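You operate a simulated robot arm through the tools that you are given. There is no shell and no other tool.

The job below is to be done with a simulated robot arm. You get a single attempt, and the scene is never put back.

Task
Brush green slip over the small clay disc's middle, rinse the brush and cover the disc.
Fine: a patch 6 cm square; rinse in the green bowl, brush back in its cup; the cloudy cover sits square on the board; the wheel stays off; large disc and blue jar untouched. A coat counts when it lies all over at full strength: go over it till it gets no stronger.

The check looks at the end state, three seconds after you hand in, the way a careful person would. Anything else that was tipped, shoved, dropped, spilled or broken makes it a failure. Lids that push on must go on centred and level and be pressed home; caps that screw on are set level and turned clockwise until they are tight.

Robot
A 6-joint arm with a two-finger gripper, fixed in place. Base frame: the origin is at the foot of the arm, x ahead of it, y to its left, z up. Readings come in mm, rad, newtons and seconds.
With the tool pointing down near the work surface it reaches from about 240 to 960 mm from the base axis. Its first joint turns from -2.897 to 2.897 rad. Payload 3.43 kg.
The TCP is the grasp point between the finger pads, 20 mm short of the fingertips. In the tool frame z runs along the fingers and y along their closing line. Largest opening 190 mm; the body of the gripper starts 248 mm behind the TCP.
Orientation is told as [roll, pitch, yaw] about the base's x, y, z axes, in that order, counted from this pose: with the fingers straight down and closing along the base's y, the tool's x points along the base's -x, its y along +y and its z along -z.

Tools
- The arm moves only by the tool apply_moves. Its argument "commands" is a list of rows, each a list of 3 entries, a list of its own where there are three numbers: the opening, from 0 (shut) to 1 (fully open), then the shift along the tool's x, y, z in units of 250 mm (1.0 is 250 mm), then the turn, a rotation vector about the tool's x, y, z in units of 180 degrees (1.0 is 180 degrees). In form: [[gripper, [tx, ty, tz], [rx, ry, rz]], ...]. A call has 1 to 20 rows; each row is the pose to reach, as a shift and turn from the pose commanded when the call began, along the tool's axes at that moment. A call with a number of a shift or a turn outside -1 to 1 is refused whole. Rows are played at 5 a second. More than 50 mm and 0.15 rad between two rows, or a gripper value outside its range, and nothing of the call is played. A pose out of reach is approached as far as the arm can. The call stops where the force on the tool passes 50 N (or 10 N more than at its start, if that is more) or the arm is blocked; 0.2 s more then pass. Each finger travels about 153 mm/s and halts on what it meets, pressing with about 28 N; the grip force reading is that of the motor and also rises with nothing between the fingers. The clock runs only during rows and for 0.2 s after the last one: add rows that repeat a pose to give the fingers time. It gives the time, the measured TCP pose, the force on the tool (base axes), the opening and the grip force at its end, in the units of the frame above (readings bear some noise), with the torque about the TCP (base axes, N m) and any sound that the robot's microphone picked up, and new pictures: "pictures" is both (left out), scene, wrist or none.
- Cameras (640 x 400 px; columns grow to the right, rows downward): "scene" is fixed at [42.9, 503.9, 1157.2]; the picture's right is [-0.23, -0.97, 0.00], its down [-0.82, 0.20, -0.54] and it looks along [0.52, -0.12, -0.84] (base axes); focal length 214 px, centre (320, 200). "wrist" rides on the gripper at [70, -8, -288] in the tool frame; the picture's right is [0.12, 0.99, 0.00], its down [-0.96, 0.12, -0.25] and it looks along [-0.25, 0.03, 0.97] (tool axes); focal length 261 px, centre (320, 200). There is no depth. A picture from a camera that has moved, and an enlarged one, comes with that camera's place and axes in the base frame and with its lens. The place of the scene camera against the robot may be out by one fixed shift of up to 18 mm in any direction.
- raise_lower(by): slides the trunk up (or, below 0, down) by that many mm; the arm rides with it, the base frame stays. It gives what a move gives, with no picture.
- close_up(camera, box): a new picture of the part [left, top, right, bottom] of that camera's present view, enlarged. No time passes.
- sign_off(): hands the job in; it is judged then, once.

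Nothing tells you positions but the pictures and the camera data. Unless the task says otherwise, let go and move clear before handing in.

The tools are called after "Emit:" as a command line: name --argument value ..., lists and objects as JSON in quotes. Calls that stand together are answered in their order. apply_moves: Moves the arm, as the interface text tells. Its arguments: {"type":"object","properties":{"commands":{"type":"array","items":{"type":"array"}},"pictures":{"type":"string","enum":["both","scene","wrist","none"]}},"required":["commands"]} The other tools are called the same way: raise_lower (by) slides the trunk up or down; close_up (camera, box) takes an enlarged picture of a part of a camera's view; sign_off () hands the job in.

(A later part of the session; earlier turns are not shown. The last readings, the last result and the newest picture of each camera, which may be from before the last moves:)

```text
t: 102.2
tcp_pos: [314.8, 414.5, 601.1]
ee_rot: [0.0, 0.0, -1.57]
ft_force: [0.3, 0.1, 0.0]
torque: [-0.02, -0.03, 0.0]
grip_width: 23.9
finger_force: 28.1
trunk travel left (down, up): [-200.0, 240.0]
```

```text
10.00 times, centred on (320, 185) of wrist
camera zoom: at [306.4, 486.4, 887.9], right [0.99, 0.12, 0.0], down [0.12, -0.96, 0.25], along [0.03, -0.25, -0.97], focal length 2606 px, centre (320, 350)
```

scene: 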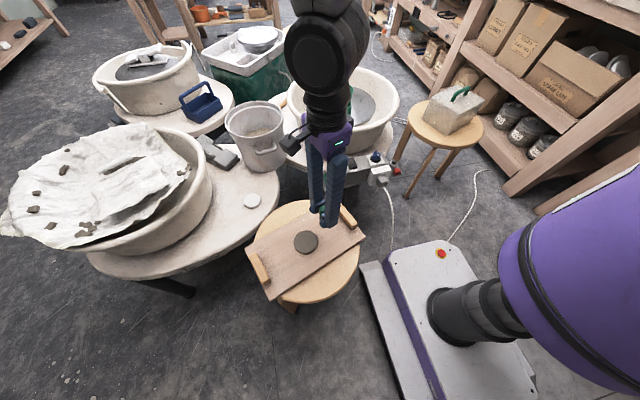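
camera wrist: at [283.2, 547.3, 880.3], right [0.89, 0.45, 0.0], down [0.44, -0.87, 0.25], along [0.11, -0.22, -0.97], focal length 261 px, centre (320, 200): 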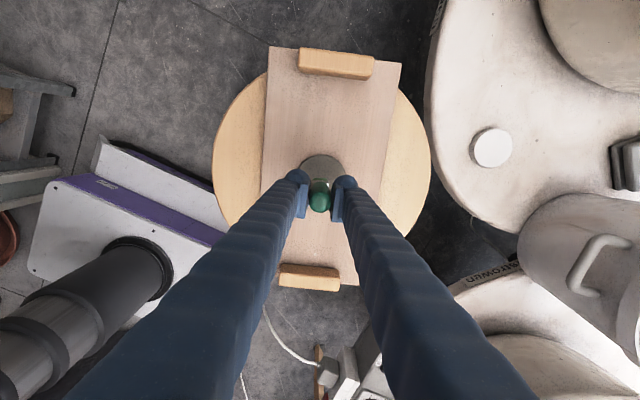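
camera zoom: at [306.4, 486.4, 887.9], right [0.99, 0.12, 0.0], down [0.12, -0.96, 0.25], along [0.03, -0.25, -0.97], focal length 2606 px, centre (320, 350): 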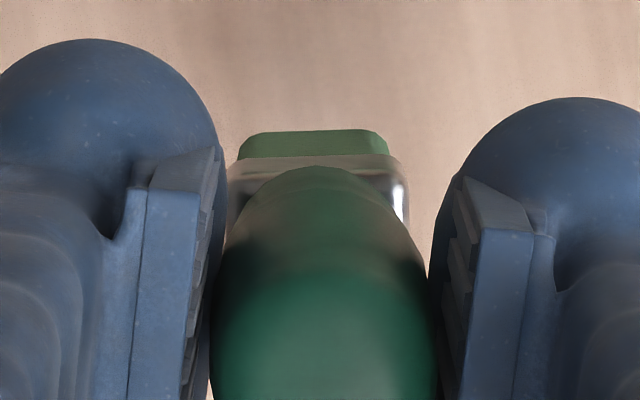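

The coat is even and saturated. Next I'll rinse the brush in the green bowl, whose centre I take to be about (945, 196). I'll aim for its near half, around x≈915, to stay in reach.

Emit:
apply_moves --commands '[[0, [0, 0, -0.16], [0, 0, 0]], [0, [0, 0, -0.32], [0, 0, 0]], [0, [0, 0, -0.48], [0, 0, 0]], [0, [-0.03, 0.08, -0.6], [0, 0, 0]], [0, [-0.08, 0.2, -0.7], [0, 0, 0]], [0, [-0.14, 0.35, -0.78], [0, 0, 0]], [0, [-0.2, 0.5, -0.83], [0, 0, 0]], [0, [-0.26, 0.66, -0.83], [0, 0, 0]], [0, [-0.32, 0.82, -0.83], [0, 0, 0]], [0, [-0.394, 0.98, -0.83], [0, 0, 0]], [0, [-0.394, 0.98, -0.83], [0, 0, 0]]]' --pictures "none"

Emit:
apply_moves --commands '[[0, [-0.05, 0.12, 0], [0, 0, 0]], [0, [-0.11, 0.28, 0], [0, 0, 0]], [0, [-0.17, 0.43, 0], [0, 0, 0]], [0, [-0.23, 0.58, 0], [0, 0, 0]], [0, [-0.29, 0.73, 0], [0, 0, 0]], [0, [-0.34, 0.86, 0], [0, 0, 0]], [0, [-0.394, 1.0, 0], [0, 0, 0]], [0, [-0.394, 1.0, 0], [0, 0, 0]]]' --pictures "none"

Emit:
apply_moves --commands '[[0, [-0.02, 0.1, 0], [0, 0, 0]], [0, [-0.05, 0.24, 0], [0, 0, 0]], [0, [-0.07, 0.36, 0], [0, 0, 0]], [0, [-0.08, 0.43, 0], [0, 0, 0]], [0, [-0.08, 0.43, 0], [0, 0, 0]], [0, [-0.08, 0.43, 0], [0, 0, 0]]]' --pictures "both"

Emit:
close_up --camera "wrist" --box '[230, 100, 410, 220]'

Emit:
close_up --camera "scene" --box '[300, 20, 390, 130]'

```text
t: 104.6
tcp_pos: [557.7, 315.6, 805.8]
ee_rot: [-0.001, 0.0, -1.57]
ft_force: [0.9, 0.2, -1.1]
torque: [0.09, 0.02, 0.0]
grip_width: 24.1
finger_force: 27.9
trunk travel left (down, up): [-200.0, 240.0]
```

```text
t: 106.4
tcp_pos: [811.5, 217.7, 808.6]
ee_rot: [-0.002, 0.001, -1.568]
ft_force: [-0.4, 0.5, 0.0]
torque: [0.04, 0.02, 0.03]
grip_width: 23.9
finger_force: 27.6
trunk travel left (down, up): [-200.0, 240.0]
```

```text
t: 107.8
tcp_pos: [920.3, 198.0, 808.7]
ee_rot: [-0.002, -0.001, -1.57]
ft_force: [0.5, -0.4, -0.5]
torque: [-0.01, -0.03, -0.03]
grip_width: 23.8
finger_force: 28.3
trunk travel left (down, up): [-200.0, 240.0]
camera wrist: at [911.4, 268.6, 1095.4], right [0.99, 0.12, 0.0], down [0.12, -0.96, 0.25], along [0.03, -0.25, -0.97], focal length 261 px, centre (320, 200)
```

scene: 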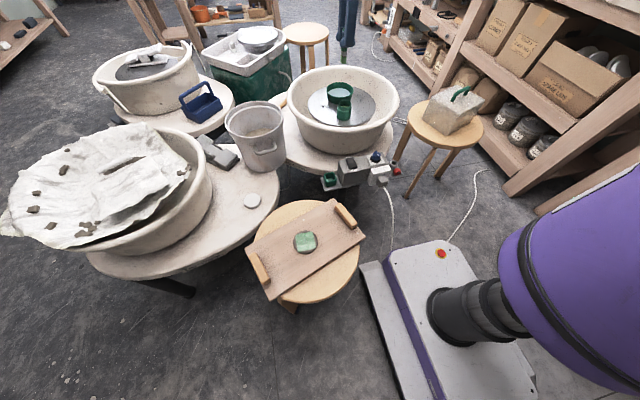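
wrist: 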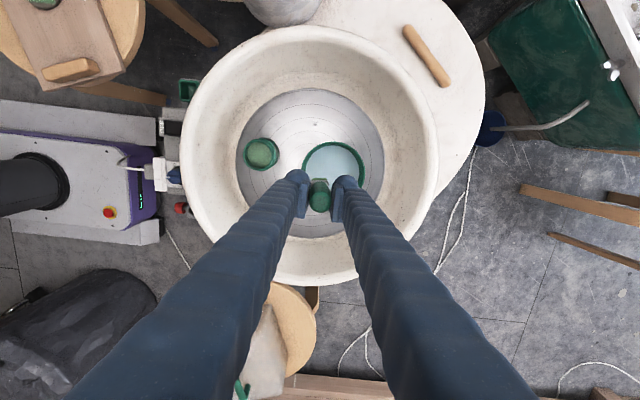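

```text
3.33 times, centred on (320, 160) of wrist
camera zoom: at [911.4, 268.6, 1095.4], right [0.99, 0.12, 0.0], down [0.12, -0.96, 0.25], along [0.03, -0.25, -0.97], focal length 869 px, centre (320, 333)
```

zoom: 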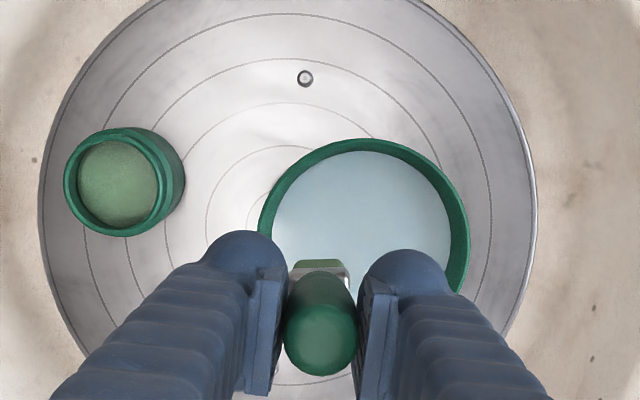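

```text
3.64 times, centred on (345, 75) of scene
camera zoom: at [42.9, 503.9, 1157.2], right [-0.23, -0.97, 0.0], down [-0.82, 0.2, -0.54], along [0.52, -0.12, -0.84], focal length 780 px, centre (229, 654)
```

zoom: 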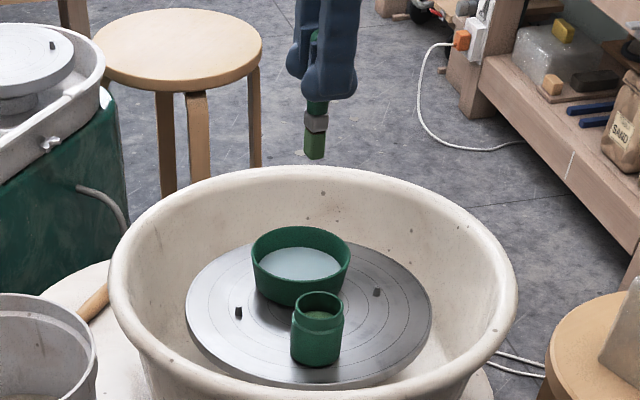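

I'm over the near half of the bowl, with the brush about 26 mm inside its centre. I'll lower to just above the water and check.

Emit:
apply_moves --commands '[[0, [-0.004, 0.024, 0.1], [0, 0, 0]], [0, [-0.004, 0.024, 0.22], [0, 0, 0]], [0, [-0.004, 0.024, 0.34], [0, 0, 0]], [0, [-0.004, 0.024, 0.42], [0, 0, 0]], [0, [-0.004, 0.024, 0.46], [0, 0, 0]], [0, [-0.004, 0.024, 0.46], [0, 0, 0]], [0, [-0.004, 0.024, 0.46], [0, 0, 0]]]' --pictures "none"

Emit:
close_up --camera "wrist" --box '[230, 100, 410, 220]'

Emit:
close_up --camera "scene" --box '[310, 50, 380, 130]'

```text
t: 109.4
tcp_pos: [923.7, 196.9, 693.4]
ee_rot: [-0.001, -0.001, -1.571]
ft_force: [0.0, 0.2, 0.5]
torque: [0.01, -0.02, -0.03]
grip_width: 24.0
finger_force: 27.7
trunk travel left (down, up): [-200.0, 240.0]
```

```text
3.33 times, centred on (320, 160) of wrist
camera zoom: at [915.3, 267.7, 980.4], right [0.99, 0.12, 0.0], down [0.12, -0.96, 0.25], along [0.03, -0.25, -0.97], focal length 869 px, centre (320, 333)
```

zoom: 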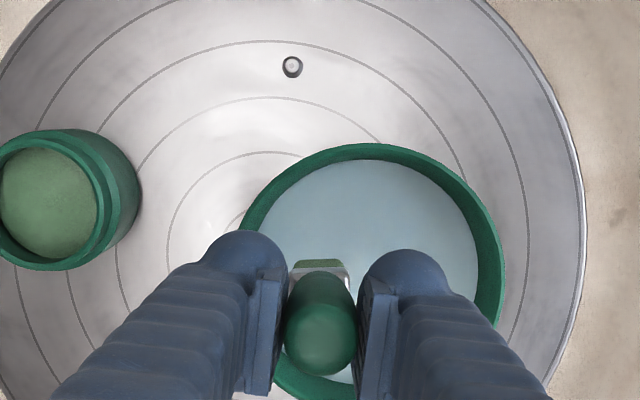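

```text
5.00 times, centred on (345, 90) of scene
camera zoom: at [42.9, 503.9, 1157.2], right [-0.23, -0.97, 0.0], down [-0.82, 0.2, -0.54], along [0.52, -0.12, -0.84], focal length 1072 px, centre (195, 750)
```

zoom: 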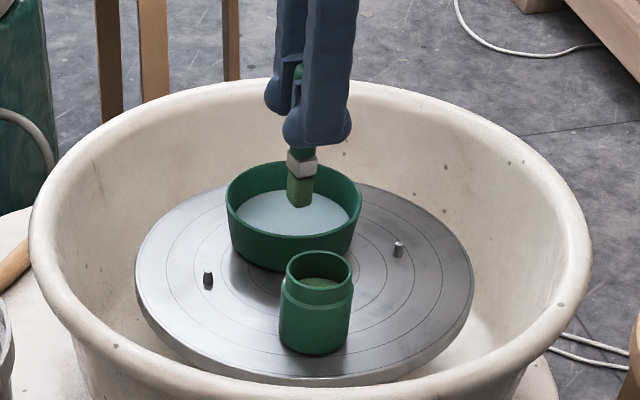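

The brush is well inside the rim. I'll lower into the water, watching the force.

Emit:
apply_moves --commands '[[0, [0, 0.004, 0.02], [0, 0, 0]], [0, [0, 0.004, 0.04], [0, 0, 0]], [0, [0, 0.004, 0.06], [0, 0, 0]], [0, [0, 0.004, 0.08], [0, 0, 0]], [0, [0, 0.004, 0.08], [0, 0, 0]]]' --pictures "none"

Emit:
close_up --camera "scene" --box '[320, 60, 370, 110]'

```text
t: 110.6
tcp_pos: [926.0, 197.0, 671.9]
ee_rot: [-0.002, 0.0, -1.57]
ft_force: [-0.4, -0.7, -1.2]
torque: [0.05, -0.01, -0.03]
grip_width: 23.8
finger_force: 28.3
trunk travel left (down, up): [-200.0, 240.0]
```

```text
8.00 times, centred on (345, 85) of scene
camera zoom: at [42.9, 503.9, 1157.2], right [-0.23, -0.97, 0.0], down [-0.82, 0.2, -0.54], along [0.52, -0.12, -0.84], focal length 1716 px, centre (120, 1120)
```

zoom: 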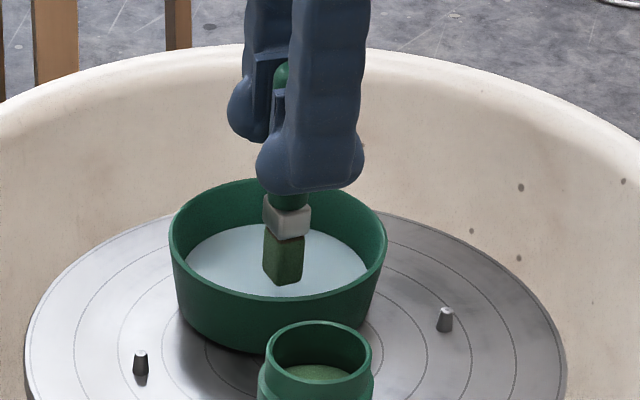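

Emit:
apply_moves --commands '[[0, [0, 0, 0.016], [0, 0, 0]], [0, [0, 0, 0.032], [0, 0, 0]], [0, [0, 0, 0.044], [0, 0, 0]], [0, [0, 0, 0.044], [0, 0, 0]]]' --pictures "none"

Emit:
close_up --camera "scene" --box '[320, 60, 370, 110]'

```text
t: 111.6
tcp_pos: [926.1, 197.0, 660.7]
ee_rot: [0.0, -0.001, -1.57]
ft_force: [-0.2, -0.1, 0.1]
torque: [-0.03, 0.03, -0.01]
grip_width: 23.6
finger_force: 27.4
trunk travel left (down, up): [-200.0, 240.0]
```

```text
8.00 times, centred on (345, 85) of scene
camera zoom: at [42.9, 503.9, 1157.2], right [-0.23, -0.97, 0.0], down [-0.82, 0.2, -0.54], along [0.52, -0.12, -0.84], focal length 1716 px, centre (120, 1120)
```

zoom: 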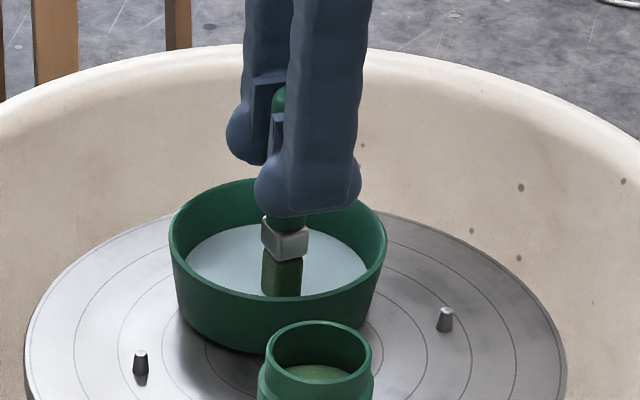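

Emit:
apply_moves --commands '[[0, [0, 0, 0.016], [0, 0, 0]], [0, [0, 0, 0.028], [0, 0, 0]], [0, [0, 0, 0.036], [0, 0, 0]], [0, [0, 0, 0.036], [0, 0, 0]]]' --pictures "none"

Emit:
close_up --camera "scene" --box '[320, 60, 370, 110]'

Emit:
close_up --camera "wrist" --box '[250, 110, 390, 220]'

```text
t: 112.6
tcp_pos: [926.5, 197.8, 652.4]
ee_rot: [-0.001, 0.0, -1.57]
ft_force: [-0.2, -0.7, -0.6]
torque: [-0.01, -0.03, -0.02]
grip_width: 23.7
finger_force: 28.1
trunk travel left (down, up): [-200.0, 240.0]
```

```text
8.00 times, centred on (345, 85) of scene
camera zoom: at [42.9, 503.9, 1157.2], right [-0.23, -0.97, 0.0], down [-0.82, 0.2, -0.54], along [0.52, -0.12, -0.84], focal length 1716 px, centre (120, 1120)
```

zoom: 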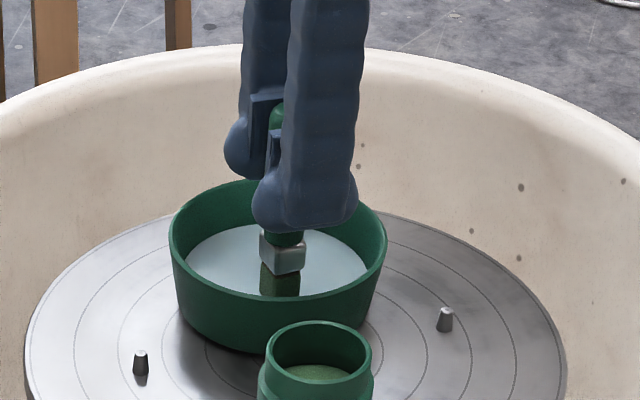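

```text
3.64 times, centred on (320, 165) of wrist
camera zoom: at [917.6, 268.5, 939.8], right [0.99, 0.12, 0.0], down [0.12, -0.96, 0.25], along [0.03, -0.25, -0.97], focal length 948 px, centre (320, 327)
```

zoom: 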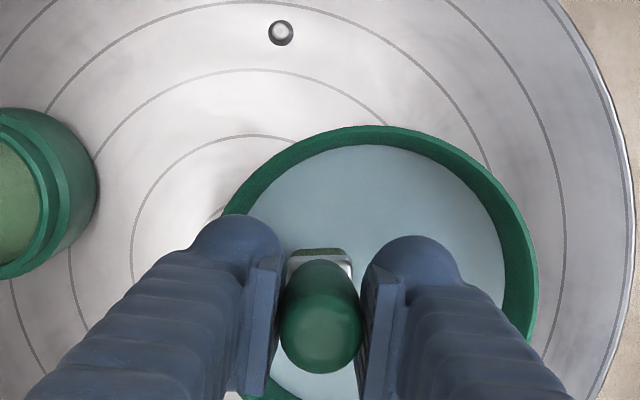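

No resistance, and the bristles are under the surface. I'll swish the brush gently for a few seconds.

Emit:
apply_moves --commands '[[0, [0, 0, 0.008], [0, 0, 0]], [0, [0.03, 0.0, 0.008], [0, 0, 0]], [0, [0.04, 0.03, 0.008], [0, 0, 0]], [0, [0.0, 0.05, 0.008], [0, 0, 0]], [0, [-0.04, 0.03, 0.008], [0, 0, 0]], [0, [-0.03, 0.0, 0.008], [0, 0, 0]], [0, [0.03, 0.0, 0.008], [0, 0, 0]], [0, [0.04, 0.03, 0.008], [0, 0, 0]], [0, [0.0, 0.05, 0.008], [0, 0, 0]], [0, [-0.04, 0.03, 0.008], [0, 0, 0]], [0, [-0.03, 0.0, 0.008], [0, 0, 0]], [0, [0.03, 0.0, 0.008], [0, 0, 0]], [0, [0.04, 0.03, 0.008], [0, 0, 0]], [0, [0.0, 0.05, 0.008], [0, 0, 0]], [0, [-0.04, 0.03, 0.008], [0, 0, 0]], [0, [-0.03, 0.0, 0.008], [0, 0, 0]], [0, [0, 0, 0.008], [0, 0, 0]], [0, [0, 0, 0.008], [0, 0, 0]]]' --pictures "none"

Emit:
close_up --camera "scene" --box '[320, 60, 370, 110]'

```text
t: 116.4
tcp_pos: [925.0, 195.4, 650.5]
ee_rot: [0.0, 0.002, -1.572]
ft_force: [-1.0, -5.8, 16.4]
torque: [-0.51, 0.04, 0.02]
grip_width: 23.7
finger_force: 28.1
trunk travel left (down, up): [-200.0, 240.0]
```

```text
8.00 times, centred on (345, 85) of scene
camera zoom: at [42.9, 503.9, 1157.2], right [-0.23, -0.97, 0.0], down [-0.82, 0.2, -0.54], along [0.52, -0.12, -0.84], focal length 1716 px, centre (120, 1120)
```

zoom: 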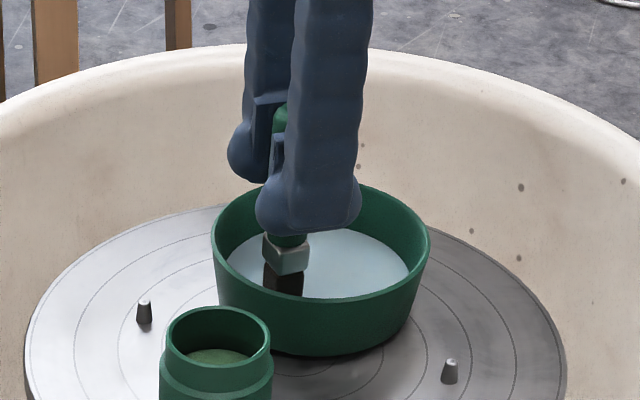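

The bristles touched the bowl's floor and dragged it, and the wheel head turned a little, carrying the bowl and jar with it. I'll lift off the floor right away and inspect.

Emit:
apply_moves --commands '[[0, [0, 0, -0.012], [0, 0, 0]], [0, [0, 0, -0.02], [0, 0, 0]], [0, [0, 0, -0.02], [0, 0, 0]]]' --pictures "both"

Emit:
close_up --camera "wrist" --box '[200, 50, 440, 240]'

Emit:
close_up --camera "scene" --box '[280, 50, 410, 150]'

```text
t: 117.2
tcp_pos: [926.1, 196.1, 654.9]
ee_rot: [-0.001, 0.001, -1.571]
ft_force: [-0.7, 0.6, 0.8]
torque: [-0.01, 0.02, 0.0]
grip_width: 23.8
finger_force: 28.1
trunk travel left (down, up): [-200.0, 240.0]
camera wrist: at [917.2, 267.7, 942.1], right [0.99, 0.12, 0.0], down [0.12, -0.96, 0.25], along [0.03, -0.25, -0.97], focal length 261 px, centre (320, 200)
```

scene: 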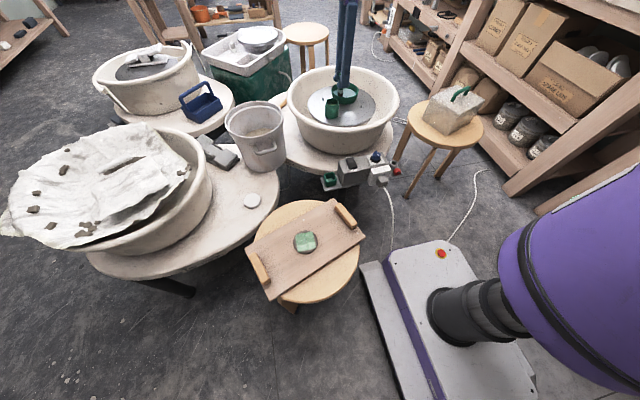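
wrist: 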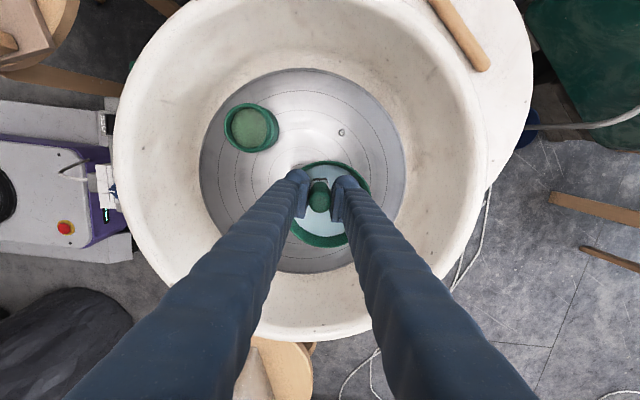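

```text
2.11 times, centred on (320, 145) of wrist
camera zoom: at [917.2, 267.7, 942.1], right [0.99, 0.12, 0.0], down [0.12, -0.96, 0.25], along [0.03, -0.25, -0.97], focal length 549 px, centre (320, 316)
```

zoom: 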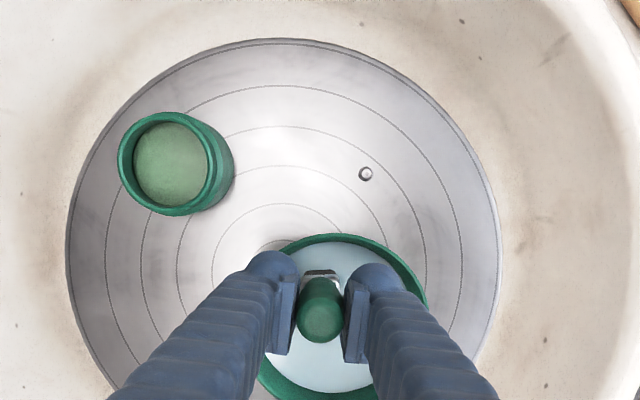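

```text
4.00 times, centred on (345, 100) of scene
camera zoom: at [42.9, 503.9, 1157.2], right [-0.23, -0.97, 0.0], down [-0.82, 0.2, -0.54], along [0.52, -0.12, -0.84], focal length 858 px, centre (220, 600)
```

zoom: 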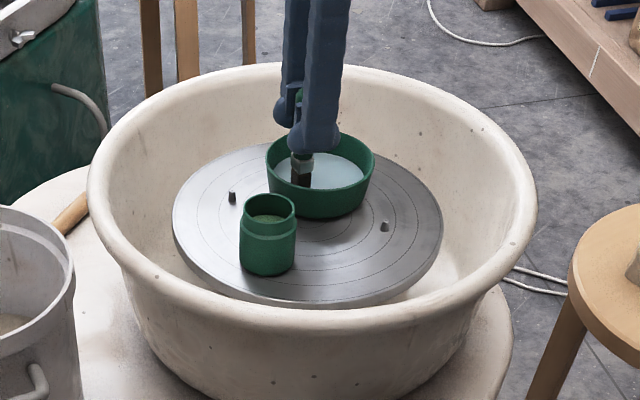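

The wheel head turned about 31° clockwise, with the bowl and jar riding on it upright and nothing spilled. I'd rather put it back as found: I'll reposition in the bowl, touch its floor lightly, and ease the wheel back counterclockwise along an arc.

Emit:
apply_moves --commands '[[0, [-0.03, 0, -0.008], [0, 0, 0]], [0, [-0.06, -0.003, -0.008], [0, 0, 0]], [0, [-0.087, -0.004, -0.008], [0, 0, 0]], [0, [-0.087, -0.004, -0.008], [0, 0, 0]], [0, [-0.087, -0.004, -0.008], [0, 0, 0]]]' --pictures "none"

Emit:
close_up --camera "wrist" --box '[200, 50, 440, 240]'

Emit:
close_up --camera "scene" --box '[310, 60, 390, 120]'

```text
t: 118.4
tcp_pos: [925.3, 175.2, 656.9]
ee_rot: [-0.002, 0.002, -1.57]
ft_force: [-0.3, -0.6, -0.2]
torque: [0.03, 0.0, 0.0]
grip_width: 24.0
finger_force: 27.9
trunk travel left (down, up): [-200.0, 240.0]
```

```text
2.11 times, centred on (320, 145) of wrist
camera zoom: at [916.4, 246.5, 944.4], right [0.99, 0.12, 0.0], down [0.12, -0.96, 0.25], along [0.03, -0.25, -0.97], focal length 549 px, centre (320, 316)
```

zoom: 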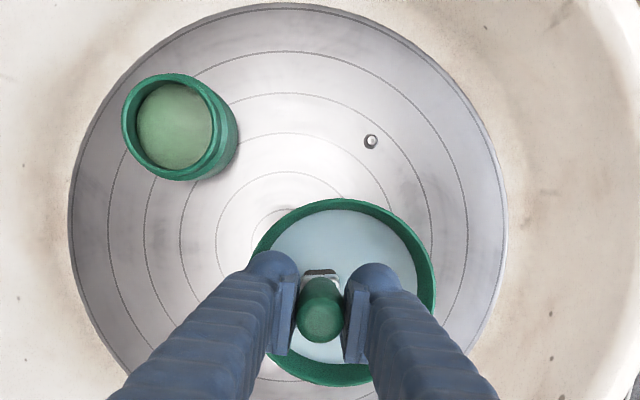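

```text
6.67 times, centred on (350, 90) of scene
camera zoom: at [42.9, 503.9, 1157.2], right [-0.23, -0.97, 0.0], down [-0.82, 0.2, -0.54], along [0.52, -0.12, -0.84], focal length 1430 px, centre (120, 933)
```

zoom: 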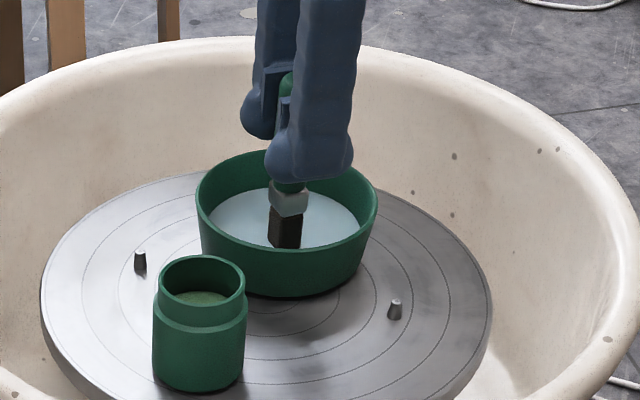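

The bristles look clean and dark. I'll touch the bowl floor gently here and read the force.

Emit:
apply_moves --commands '[[0, [0, 0, 0.012], [0, 0, 0]], [0, [0, 0, 0.02], [0, 0, 0]], [0, [0, 0, 0.0256], [0, 0, 0]], [0, [0, 0, 0.0256], [0, 0, 0]]]' --pictures "none"

```text
t: 119.4
tcp_pos: [923.6, 176.6, 650.1]
ee_rot: [-0.002, 0.001, -1.569]
ft_force: [-1.6, -0.5, 0.5]
torque: [-0.01, 0.06, 0.02]
grip_width: 24.0
finger_force: 27.9
trunk travel left (down, up): [-200.0, 240.0]
```

Emit:
apply_moves --commands '[[0, [0, 0, 0.003], [0, 0, 0]], [0, [0, 0, 0.006], [0, 0, 0]], [0, [0, 0, 0.006], [0, 0, 0]]]' --pictures "none"

```text
t: 120.2
tcp_pos: [925.8, 175.1, 650.2]
ee_rot: [0.001, 0.001, -1.571]
ft_force: [-2.5, -0.8, 12.9]
torque: [0.0, 0.14, 0.01]
grip_width: 24.0
finger_force: 28.2
trunk travel left (down, up): [-200.0, 240.0]
```

Contact at 13 N. Now I'll drag slowly along the counterclockwise arc.

Emit:
apply_moves --commands '[[0, [0.0056, 0.005, 0], [0, 0, 0]], [0, [0.0112, 0.01, 0], [0, 0, 0]], [0, [0.0174, 0.0142, 0], [0, 0, 0]], [0, [0.0236, 0.0184, 0], [0, 0, 0]], [0, [0.0302, 0.022, 0], [0, 0, 0]], [0, [0.0368, 0.0256, 0], [0, 0, 0]], [0, [0.0438, 0.0284, 0], [0, 0, 0]], [0, [0.0508, 0.0312, 0], [0, 0, 0]], [0, [0.058, 0.0332, 0], [0, 0, 0]], [0, [0.0652, 0.0352, 0], [0, 0, 0]], [0, [0.0652, 0.0352, 0], [0, 0, 0]]]' --pictures "none"

Emit:
close_up --camera "wrist" --box '[200, 50, 440, 240]'

Emit:
close_up --camera "scene" --box '[280, 50, 410, 150]'

```text
t: 122.6
tcp_pos: [933.3, 192.8, 649.6]
ee_rot: [0.002, 0.0, -1.57]
ft_force: [-2.5, -3.0, 19.0]
torque: [-0.11, 0.0, -0.01]
grip_width: 24.0
finger_force: 28.4
trunk travel left (down, up): [-200.0, 240.0]
```

```text
2.11 times, centred on (320, 145) of wrist
camera zoom: at [923.9, 263.2, 938.0], right [0.99, 0.12, 0.0], down [0.12, -0.96, 0.25], along [0.03, -0.25, -0.97], focal length 549 px, centre (320, 316)
```

zoom: 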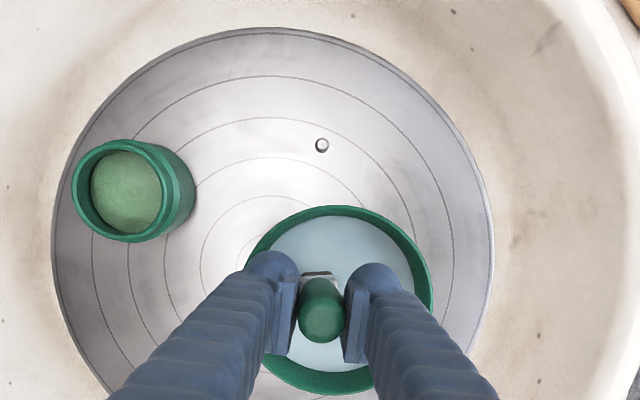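

```text
4.00 times, centred on (345, 100) of scene
camera zoom: at [42.9, 503.9, 1157.2], right [-0.23, -0.97, 0.0], down [-0.82, 0.2, -0.54], along [0.52, -0.12, -0.84], focal length 858 px, centre (220, 600)
```

zoom: 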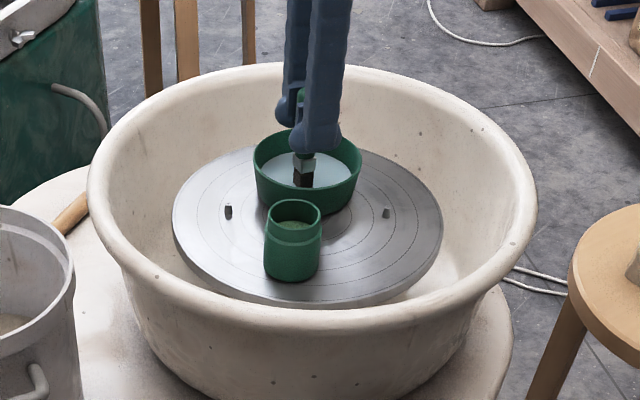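

The wheel is about halfway back (roughly 15° left). I'll continue the arc.

Emit:
apply_moves --commands '[[0, [0.0063, 0.0012, 0], [0, 0, 0]], [0, [0.0126, 0.0024, 0], [0, 0, 0]], [0, [0.0189, 0.0032, 0], [0, 0, 0]], [0, [0.0252, 0.0036, 0], [0, 0, 0]], [0, [0.0315, 0.0038, 0], [0, 0, 0]], [0, [0.038, 0.0036, 0], [0, 0, 0]], [0, [0.038, 0.0036, 0], [0, 0, 0]]]' --pictures "none"

Emit:
close_up --camera "scene" --box '[280, 40, 410, 140]'

Emit:
close_up --camera "wrist" --box '[200, 50, 440, 240]'

```text
t: 124.2
tcp_pos: [932.6, 201.5, 649.8]
ee_rot: [0.0, 0.0, -1.57]
ft_force: [-3.4, -2.6, 17.7]
torque: [-0.14, 0.13, -0.04]
grip_width: 23.8
finger_force: 28.2
trunk travel left (down, up): [-200.0, 240.0]
```

```text
4.00 times, centred on (345, 90) of scene
camera zoom: at [42.9, 503.9, 1157.2], right [-0.23, -0.97, 0.0], down [-0.82, 0.2, -0.54], along [0.52, -0.12, -0.84], focal length 858 px, centre (220, 640)
```

zoom: 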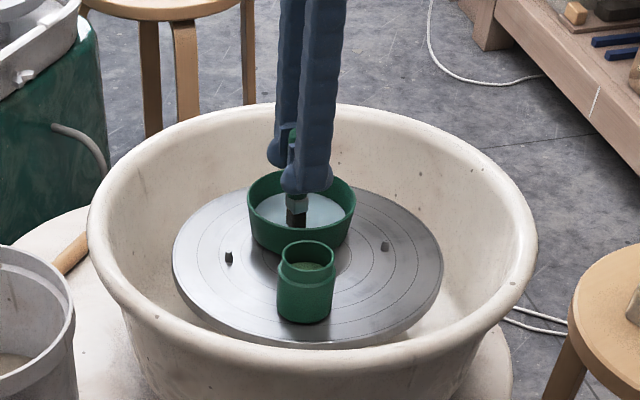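

```text
2.11 times, centred on (320, 145) of wrist
camera zoom: at [924.8, 272.1, 937.8], right [0.99, 0.12, 0.0], down [0.12, -0.96, 0.25], along [0.03, -0.25, -0.97], focal length 549 px, centre (320, 316)
```

zoom: 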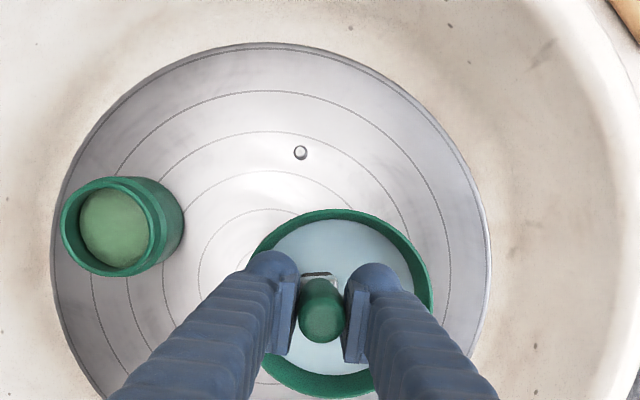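

About 7° remain. One more short drag.

Emit:
apply_moves --commands '[[0, [0.006, -0.0004, 0], [0, 0, 0]], [0, [0.012, -0.001, 0], [0, 0, 0]], [0, [0.018, -0.002, 0], [0, 0, 0]], [0, [0.024, -0.0034, 0], [0, 0, 0]], [0, [0.03, -0.005, 0], [0, 0, 0]], [0, [0.03, -0.005, 0], [0, 0, 0]]]' --pictures "none"

Emit:
close_up --camera "scene" --box '[280, 40, 410, 140]'

```text
t: 125.6
tcp_pos: [932.9, 209.3, 650.1]
ee_rot: [-0.001, -0.001, -1.568]
ft_force: [-1.5, -1.2, 13.1]
torque: [0.04, 0.07, 0.05]
grip_width: 24.2
finger_force: 28.2
trunk travel left (down, up): [-200.0, 240.0]
```

```text
4.00 times, centred on (345, 90) of scene
camera zoom: at [42.9, 503.9, 1157.2], right [-0.23, -0.97, 0.0], down [-0.82, 0.2, -0.54], along [0.52, -0.12, -0.84], focal length 858 px, centre (220, 640)
```

zoom: 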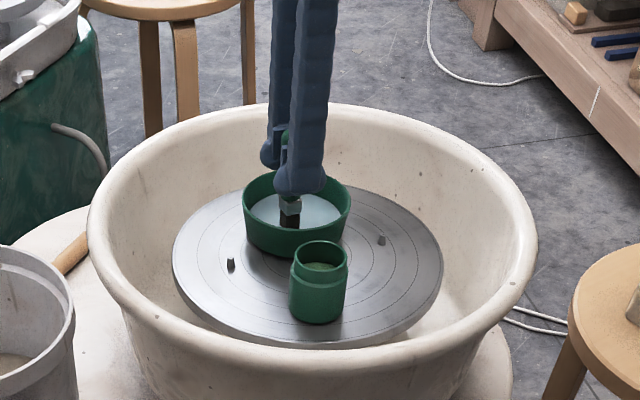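

The jar, bowl and pins are back where they started (within about 3 mm). I'll lift straight up, let the brush drip over the water, and check it.

Emit:
apply_moves --commands '[[0, [0, 0, -0.02], [0, 0, 0]], [0, [0, 0, -0.06], [0, 0, 0]], [0, [0, 0, -0.1], [0, 0, 0]], [0, [0, 0, -0.14], [0, 0, 0]], [0, [0, 0, -0.14], [0, 0, 0]], [0, [0, 0, -0.14], [0, 0, 0]], [0, [0, 0, -0.14], [0, 0, 0]], [0, [0, 0, -0.14], [0, 0, 0]], [0, [0, 0, -0.14], [0, 0, 0]]]' --pictures "none"

Emit:
close_up --camera "scene" --box '[320, 55, 370, 110]'

Emit:
close_up --camera "wrist" --box '[270, 130, 370, 220]'

```text
t: 127.6
tcp_pos: [933.2, 210.7, 685.3]
ee_rot: [-0.002, 0.0, -1.57]
ft_force: [0.4, -0.3, -1.0]
torque: [-0.01, -0.02, -0.04]
grip_width: 23.9
finger_force: 27.8
trunk travel left (down, up): [-200.0, 240.0]
```

```text
7.27 times, centred on (345, 82) of scene
camera zoom: at [42.9, 503.9, 1157.2], right [-0.23, -0.97, 0.0], down [-0.82, 0.2, -0.54], along [0.52, -0.12, -0.84], focal length 1560 px, centre (138, 1054)
```

zoom: 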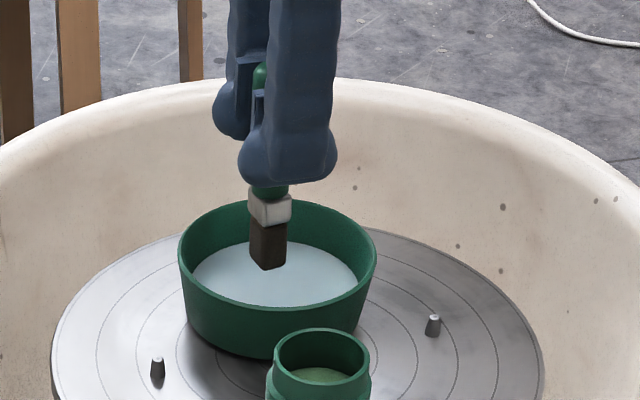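

```text
4.44 times, centred on (320, 175) of wrist
camera zoom: at [924.9, 280.6, 972.3], right [0.99, 0.12, 0.0], down [0.12, -0.96, 0.25], along [0.03, -0.25, -0.97], focal length 1158 px, centre (320, 311)
```

zoom: 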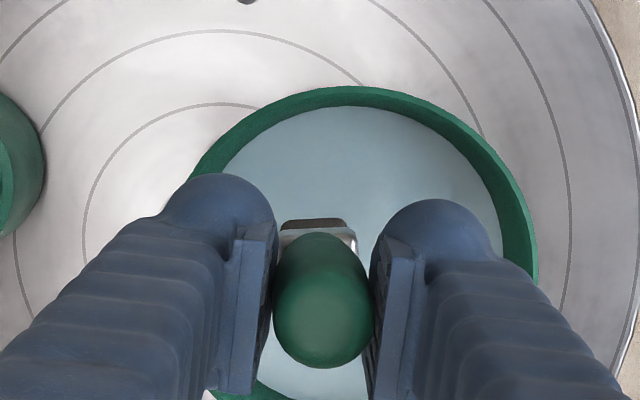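

The bristles are clean and brown again. I'll raise clear and carry the brush back over its cup.

Emit:
apply_moves --commands '[[0, [0, 0, -0.16], [0, 0, 0]], [0, [0, 0, -0.32], [0, 0, 0]], [0, [0, 0, -0.48], [0, 0, 0]], [0, [0.04, -0.12, -0.488], [0, 0, 0]], [0, [0.09, -0.26, -0.488], [0, 0, 0]], [0, [0.14, -0.41, -0.488], [0, 0, 0]], [0, [0.19, -0.56, -0.488], [0, 0, 0]], [0, [0.232, -0.68, -0.488], [0, 0, 0]], [0, [0.232, -0.68, -0.488], [0, 0, 0]]]' --pictures "none"

Emit:
apply_moves --commands '[[0, [0.04, -0.12, 0], [0, 0, 0]], [0, [0.09, -0.26, 0], [0, 0, 0]], [0, [0.14, -0.41, 0], [0, 0, 0]], [0, [0.19, -0.56, 0.06], [0, 0, 0]], [0, [0.232, -0.68, 0.16], [0, 0, 0]], [0, [0.232, -0.68, 0.28], [0, 0, 0]], [0, [0.232, -0.68, 0.4], [0, 0, 0]], [0, [0.232, -0.68, 0.4], [0, 0, 0]], [0, [0.232, -0.68, 0.4], [0, 0, 0]]]' --pictures "both"

Emit:
close_up --camera "wrist" --box '[250, 120, 390, 230]'

Emit:
close_up --camera "scene" --box '[300, 100, 390, 200]'

```text
t: 129.6
tcp_pos: [761.9, 265.3, 804.8]
ee_rot: [-0.001, 0.001, -1.57]
ft_force: [-0.1, -0.4, -0.7]
torque: [-0.04, -0.04, -0.01]
grip_width: 23.9
finger_force: 28.7
trunk travel left (down, up): [-200.0, 240.0]
```

```text
t: 131.6
tcp_pos: [594.3, 324.6, 705.9]
ee_rot: [0.0, -0.001, -1.569]
ft_force: [-0.4, -0.4, -0.5]
torque: [-0.02, -0.03, 0.0]
grip_width: 23.9
finger_force: 28.4
trunk travel left (down, up): [-200.0, 240.0]
camera wrist: at [586.2, 396.6, 994.0], right [0.99, 0.12, 0.0], down [0.12, -0.96, 0.25], along [0.03, -0.25, -0.97], focal length 261 px, centre (320, 200)
```

scene: 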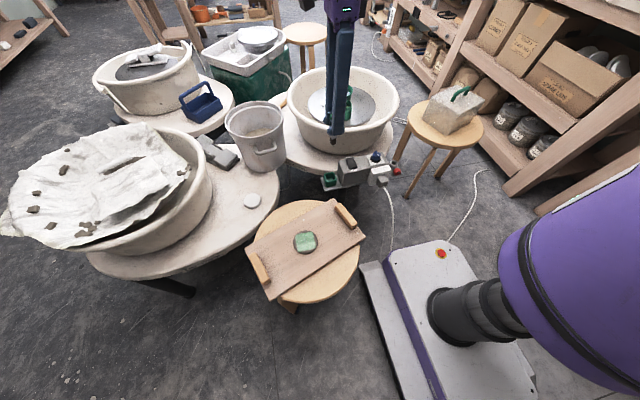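
wrist: 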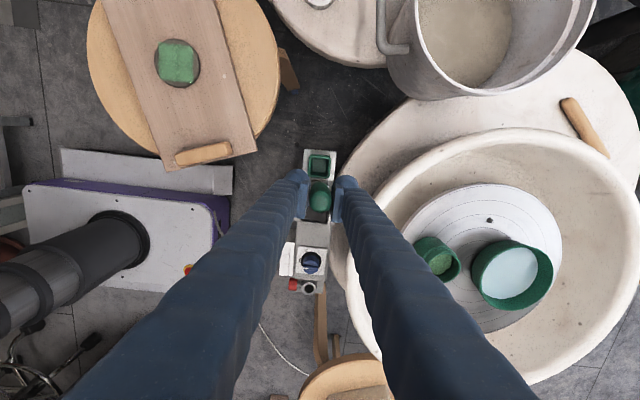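

```text
3.64 times, centred on (320, 175) of wrist
camera zoom: at [586.2, 396.6, 994.0], right [0.99, 0.12, 0.0], down [0.12, -0.96, 0.25], along [0.03, -0.25, -0.97], focal length 948 px, centre (320, 291)
```

zoom: 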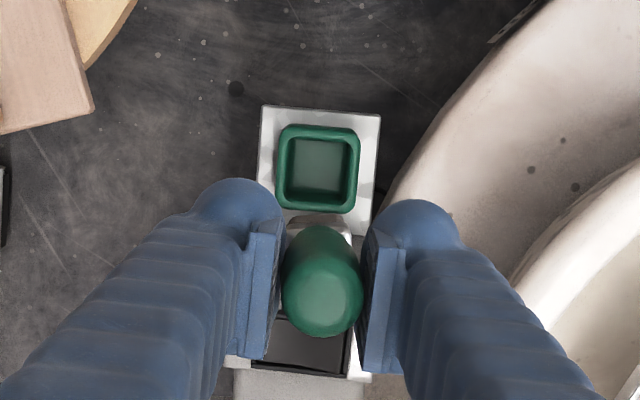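

```text
4.00 times, centred on (345, 150) of scene
camera zoom: at [42.9, 503.9, 1157.2], right [-0.23, -0.97, 0.0], down [-0.82, 0.2, -0.54], along [0.52, -0.12, -0.84], focal length 858 px, centre (220, 400)
```

zoom: 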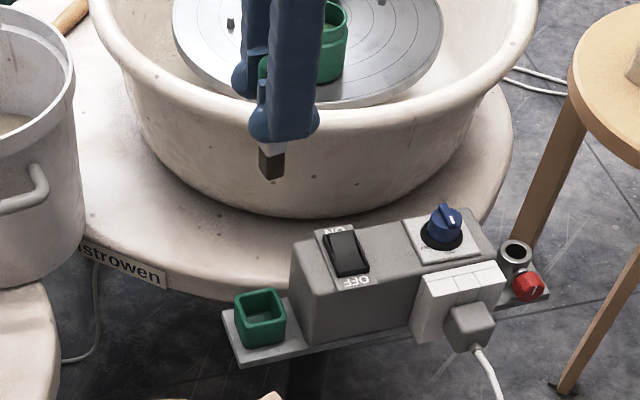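

Emit:
close_up --camera "wrist" --box '[290, 150, 350, 210]'

Emit:
close_up --camera "scene" --box '[315, 105, 355, 155]'

```text
6.67 times, centred on (320, 180) of wrist
camera zoom: at [586.2, 396.6, 994.0], right [0.99, 0.12, 0.0], down [0.12, -0.96, 0.25], along [0.03, -0.25, -0.97], focal length 1738 px, centre (320, 333)
```

zoom: 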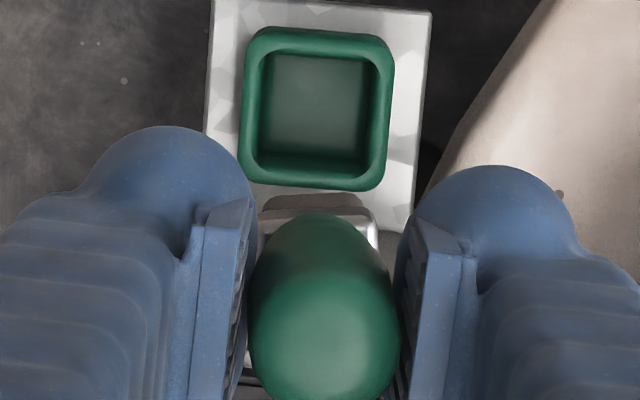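

```text
8.00 times, centred on (335, 130) of scene
camera zoom: at [42.9, 503.9, 1157.2], right [-0.23, -0.97, 0.0], down [-0.82, 0.2, -0.54], along [0.52, -0.12, -0.84], focal length 1716 px, centre (200, 760)
```

zoom: 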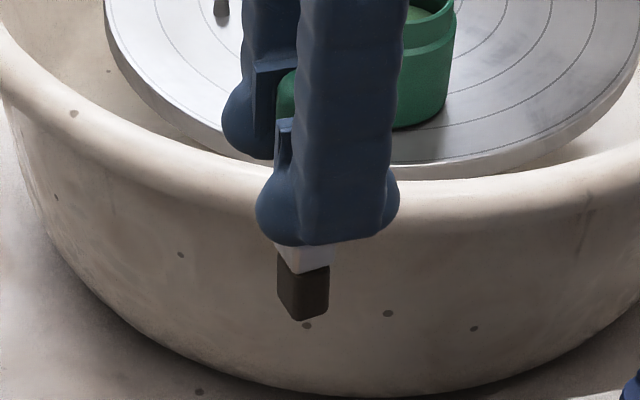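

The brush has twisted a few degrees and slid up slightly in the grip but hangs vertical over the cup. I'll lower until the tip is just above the cup rim and check.

Emit:
apply_moves --commands '[[0, [0.004, -0.002, 0.1], [0, 0, 0]], [0, [0.004, -0.002, 0.24], [0, 0, 0]], [0, [0.004, -0.002, 0.38], [0, 0, 0]], [0, [0.004, -0.002, 0.52], [0, 0, 0]], [0, [0.004, -0.002, 0.62], [0, 0, 0]], [0, [0.004, -0.002, 0.68], [0, 0, 0]], [0, [0.004, -0.002, 0.68], [0, 0, 0]], [0, [0.004, -0.002, 0.68], [0, 0, 0]]]' --pictures "none"

Emit:
close_up --camera "wrist" --box '[270, 130, 370, 220]'

Emit:
close_up --camera "scene" --box '[305, 145, 365, 200]'

```text
t: 133.4
tcp_pos: [592.2, 325.4, 538.2]
ee_rot: [0.001, 0.001, -1.568]
ft_force: [0.7, 0.0, -0.9]
torque: [0.0, -0.01, 0.0]
grip_width: 23.9
finger_force: 27.8
trunk travel left (down, up): [-200.0, 240.0]
```

```text
4.44 times, centred on (320, 175) of wrist
camera zoom: at [583.9, 396.2, 825.7], right [0.99, 0.12, 0.0], down [0.12, -0.96, 0.25], along [0.03, -0.25, -0.97], focal length 1158 px, centre (320, 311)
```

zoom: 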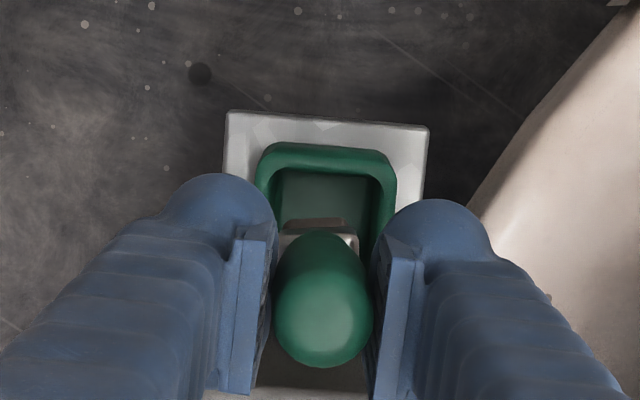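

```text
7.27 times, centred on (335, 172) of scene
camera zoom: at [42.9, 503.9, 1157.2], right [-0.23, -0.97, 0.0], down [-0.82, 0.2, -0.54], along [0.52, -0.12, -0.84], focal length 1560 px, centre (211, 400)
```

zoom: 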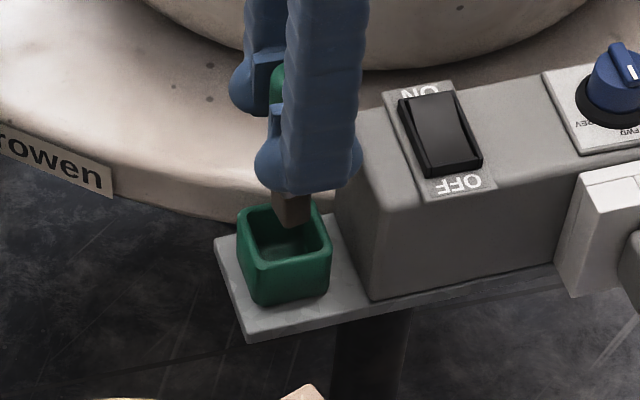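

The tip needs about +2 mm in x and +3 mm in y to centre over the cup. I'll correct that and lower in part-way.

Emit:
apply_moves --commands '[[0, [0.006, 0.004, 0], [0, 0, 0]], [0, [0.013, 0.008, 0], [0, 0, 0]], [0, [0.013, 0.008, 0], [0, 0, 0]], [0, [0.013, 0.008, 0.03], [0, 0, 0]], [0, [0.013, 0.008, 0.06], [0, 0, 0]], [0, [0.013, 0.008, 0.06], [0, 0, 0]], [0, [0.013, 0.008, 0.06], [0, 0, 0]]]' --pictures "none"

Emit:
close_up --camera "wrist" --box '[270, 130, 370, 220]'

Emit:
close_up --camera "scene" --box '[305, 145, 365, 200]'

```text
t: 135.0
tcp_pos: [594.5, 327.2, 521.8]
ee_rot: [0.003, 0.001, -1.569]
ft_force: [0.4, -0.2, -0.5]
torque: [0.02, -0.02, -0.02]
grip_width: 24.0
finger_force: 27.9
trunk travel left (down, up): [-200.0, 240.0]
```

```text
4.44 times, centred on (320, 175) of wrist
camera zoom: at [585.7, 399.2, 809.3], right [0.99, 0.12, 0.0], down [0.12, -0.96, 0.25], along [0.03, -0.25, -0.97], focal length 1158 px, centre (320, 311)
```

zoom: 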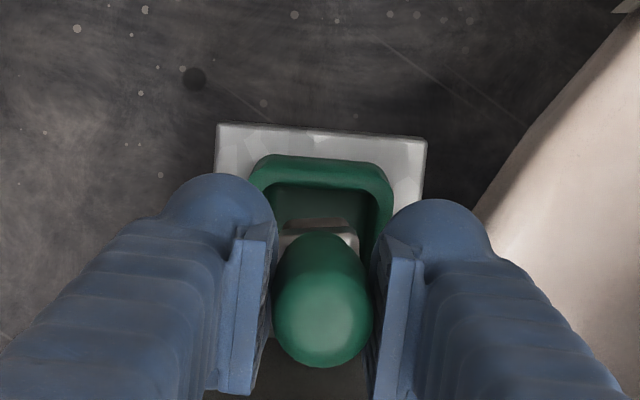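

```text
7.27 times, centred on (335, 172) of scene
camera zoom: at [42.9, 503.9, 1157.2], right [-0.23, -0.97, 0.0], down [-0.82, 0.2, -0.54], along [0.52, -0.12, -0.84], focal length 1560 px, centre (211, 400)
```

zoom: 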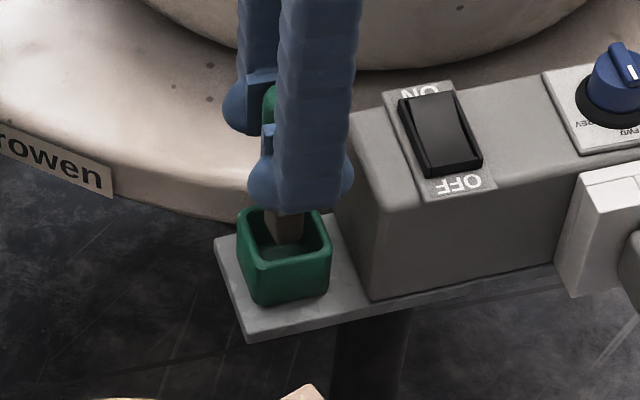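

The tip is entering the cup cleanly. I'll continue down and feel for the cup floor.

Emit:
apply_moves --commands '[[0, [0, 0, 0.03], [0, 0, 0]], [0, [0, 0, 0.06], [0, 0, 0]], [0, [0, 0, 0.09], [0, 0, 0]], [0, [0, 0, 0.104], [0, 0, 0]], [0, [0, 0, 0.104], [0, 0, 0]]]' --pictures "none"

Emit:
close_up --camera "wrist" --box '[270, 130, 370, 220]'

```text
t: 136.2
tcp_pos: [594.9, 328.6, 495.2]
ee_rot: [-0.001, 0.002, -1.568]
ft_force: [-0.6, -0.6, -0.5]
torque: [-0.01, 0.01, -0.03]
grip_width: 24.0
finger_force: 27.7
trunk travel left (down, up): [-200.0, 240.0]
```

```text
4.44 times, centred on (320, 175) of wrist
camera zoom: at [586.1, 399.2, 783.2], right [0.99, 0.12, 0.0], down [0.12, -0.96, 0.25], along [0.03, -0.25, -0.97], focal length 1158 px, centre (320, 311)
```

zoom: 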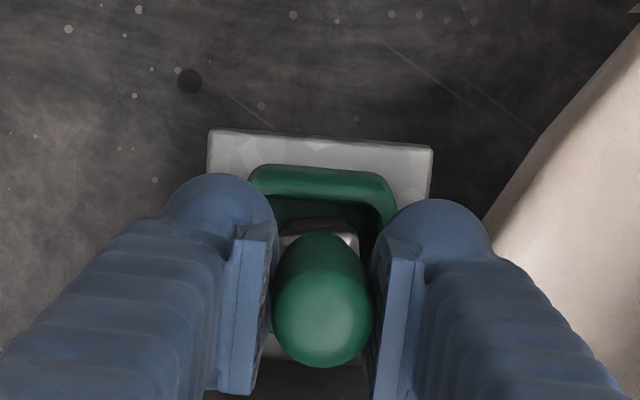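

Emit:
apply_moves --commands '[[0, [0, 0, 0.006], [0, 0, 0]], [0, [0, 0, 0.012], [0, 0, 0]], [0, [0, 0, 0.012], [0, 0, 0]]]' --pictures "none"

Emit:
apply_moves --commands '[[0, [0, 0, 0.004], [0, 0, 0]], [0, [0, 0, 0.008], [0, 0, 0]], [0, [0, 0, 0.008], [0, 0, 0]]]' --pictures "none"

```text
t: 137.0
tcp_pos: [594.1, 328.3, 492.7]
ee_rot: [0.0, -0.001, -1.57]
ft_force: [0.1, 0.5, -0.2]
torque: [-0.01, 0.01, -0.03]
grip_width: 24.0
finger_force: 28.0
trunk travel left (down, up): [-200.0, 240.0]
```

```text
t: 137.8
tcp_pos: [594.4, 327.9, 490.0]
ee_rot: [-0.002, 0.0, -1.569]
ft_force: [-0.2, -1.0, -0.6]
torque: [0.01, 0.02, 0.02]
grip_width: 23.7
finger_force: 27.8
trunk travel left (down, up): [-200.0, 240.0]
```

Emit:
apply_moves --commands '[[0, [0, 0, 0.004], [0, 0, 0]], [0, [0, 0, 0.008], [0, 0, 0]], [0, [0, 0, 0.008], [0, 0, 0]]]' --pictures "none"

```text
t: 138.6
tcp_pos: [594.7, 328.5, 490.0]
ee_rot: [0.0, -0.001, -1.568]
ft_force: [-1.2, 0.0, 6.2]
torque: [0.04, 0.01, 0.05]
grip_width: 24.0
finger_force: 28.8
trunk travel left (down, up): [-200.0, 240.0]
```

The tip rests on the cup floor (6 N). I'll open the fingers gently and look before lifting away.

Emit:
apply_moves --commands '[[0.14, [0, 0, 0], [0, 0, 0]], [0.18, [0, 0, 0], [0, 0, 0]], [0.26, [0, 0, 0], [0, 0, 0]], [0.36, [0, 0, 0], [0, 0, 0]], [0.45, [0, 0, 0], [0, 0, 0]], [0.45, [0, 0, 0], [0, 0, 0]]]' --pictures "none"

Emit:
close_up --camera "wrist" --box '[250, 120, 390, 230]'

Emit:
close_up --camera "scene" --box '[305, 145, 365, 200]'

```text
t: 140.0
tcp_pos: [593.7, 327.8, 487.9]
ee_rot: [-0.002, 0.0, -1.569]
ft_force: [-0.2, 0.0, -0.3]
torque: [-0.03, -0.01, 0.02]
grip_width: 85.6
finger_force: 0.1
trunk travel left (down, up): [-200.0, 240.0]
```

```text
3.64 times, centred on (320, 175) of wrist
camera zoom: at [585.5, 399.8, 775.6], right [0.99, 0.12, 0.0], down [0.12, -0.96, 0.25], along [0.03, -0.25, -0.97], focal length 948 px, centre (320, 291)
```

zoom: 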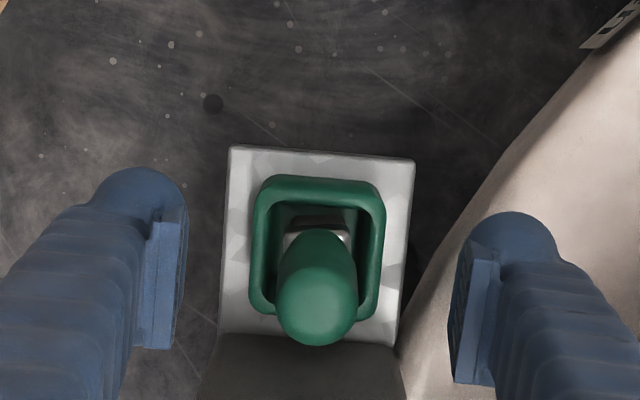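

```text
7.27 times, centred on (335, 172) of scene
camera zoom: at [42.9, 503.9, 1157.2], right [-0.23, -0.97, 0.0], down [-0.82, 0.2, -0.54], along [0.52, -0.12, -0.84], focal length 1560 px, centre (211, 400)
```

zoom: 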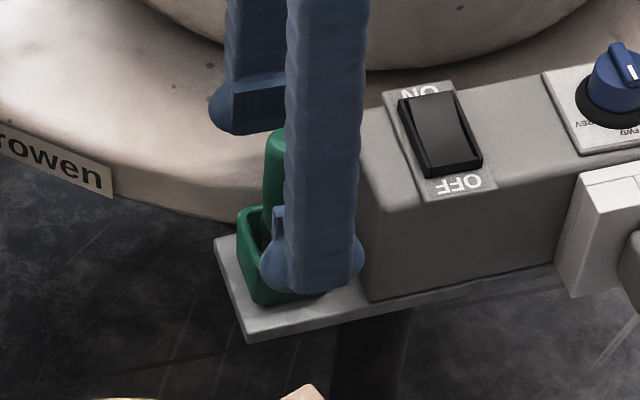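

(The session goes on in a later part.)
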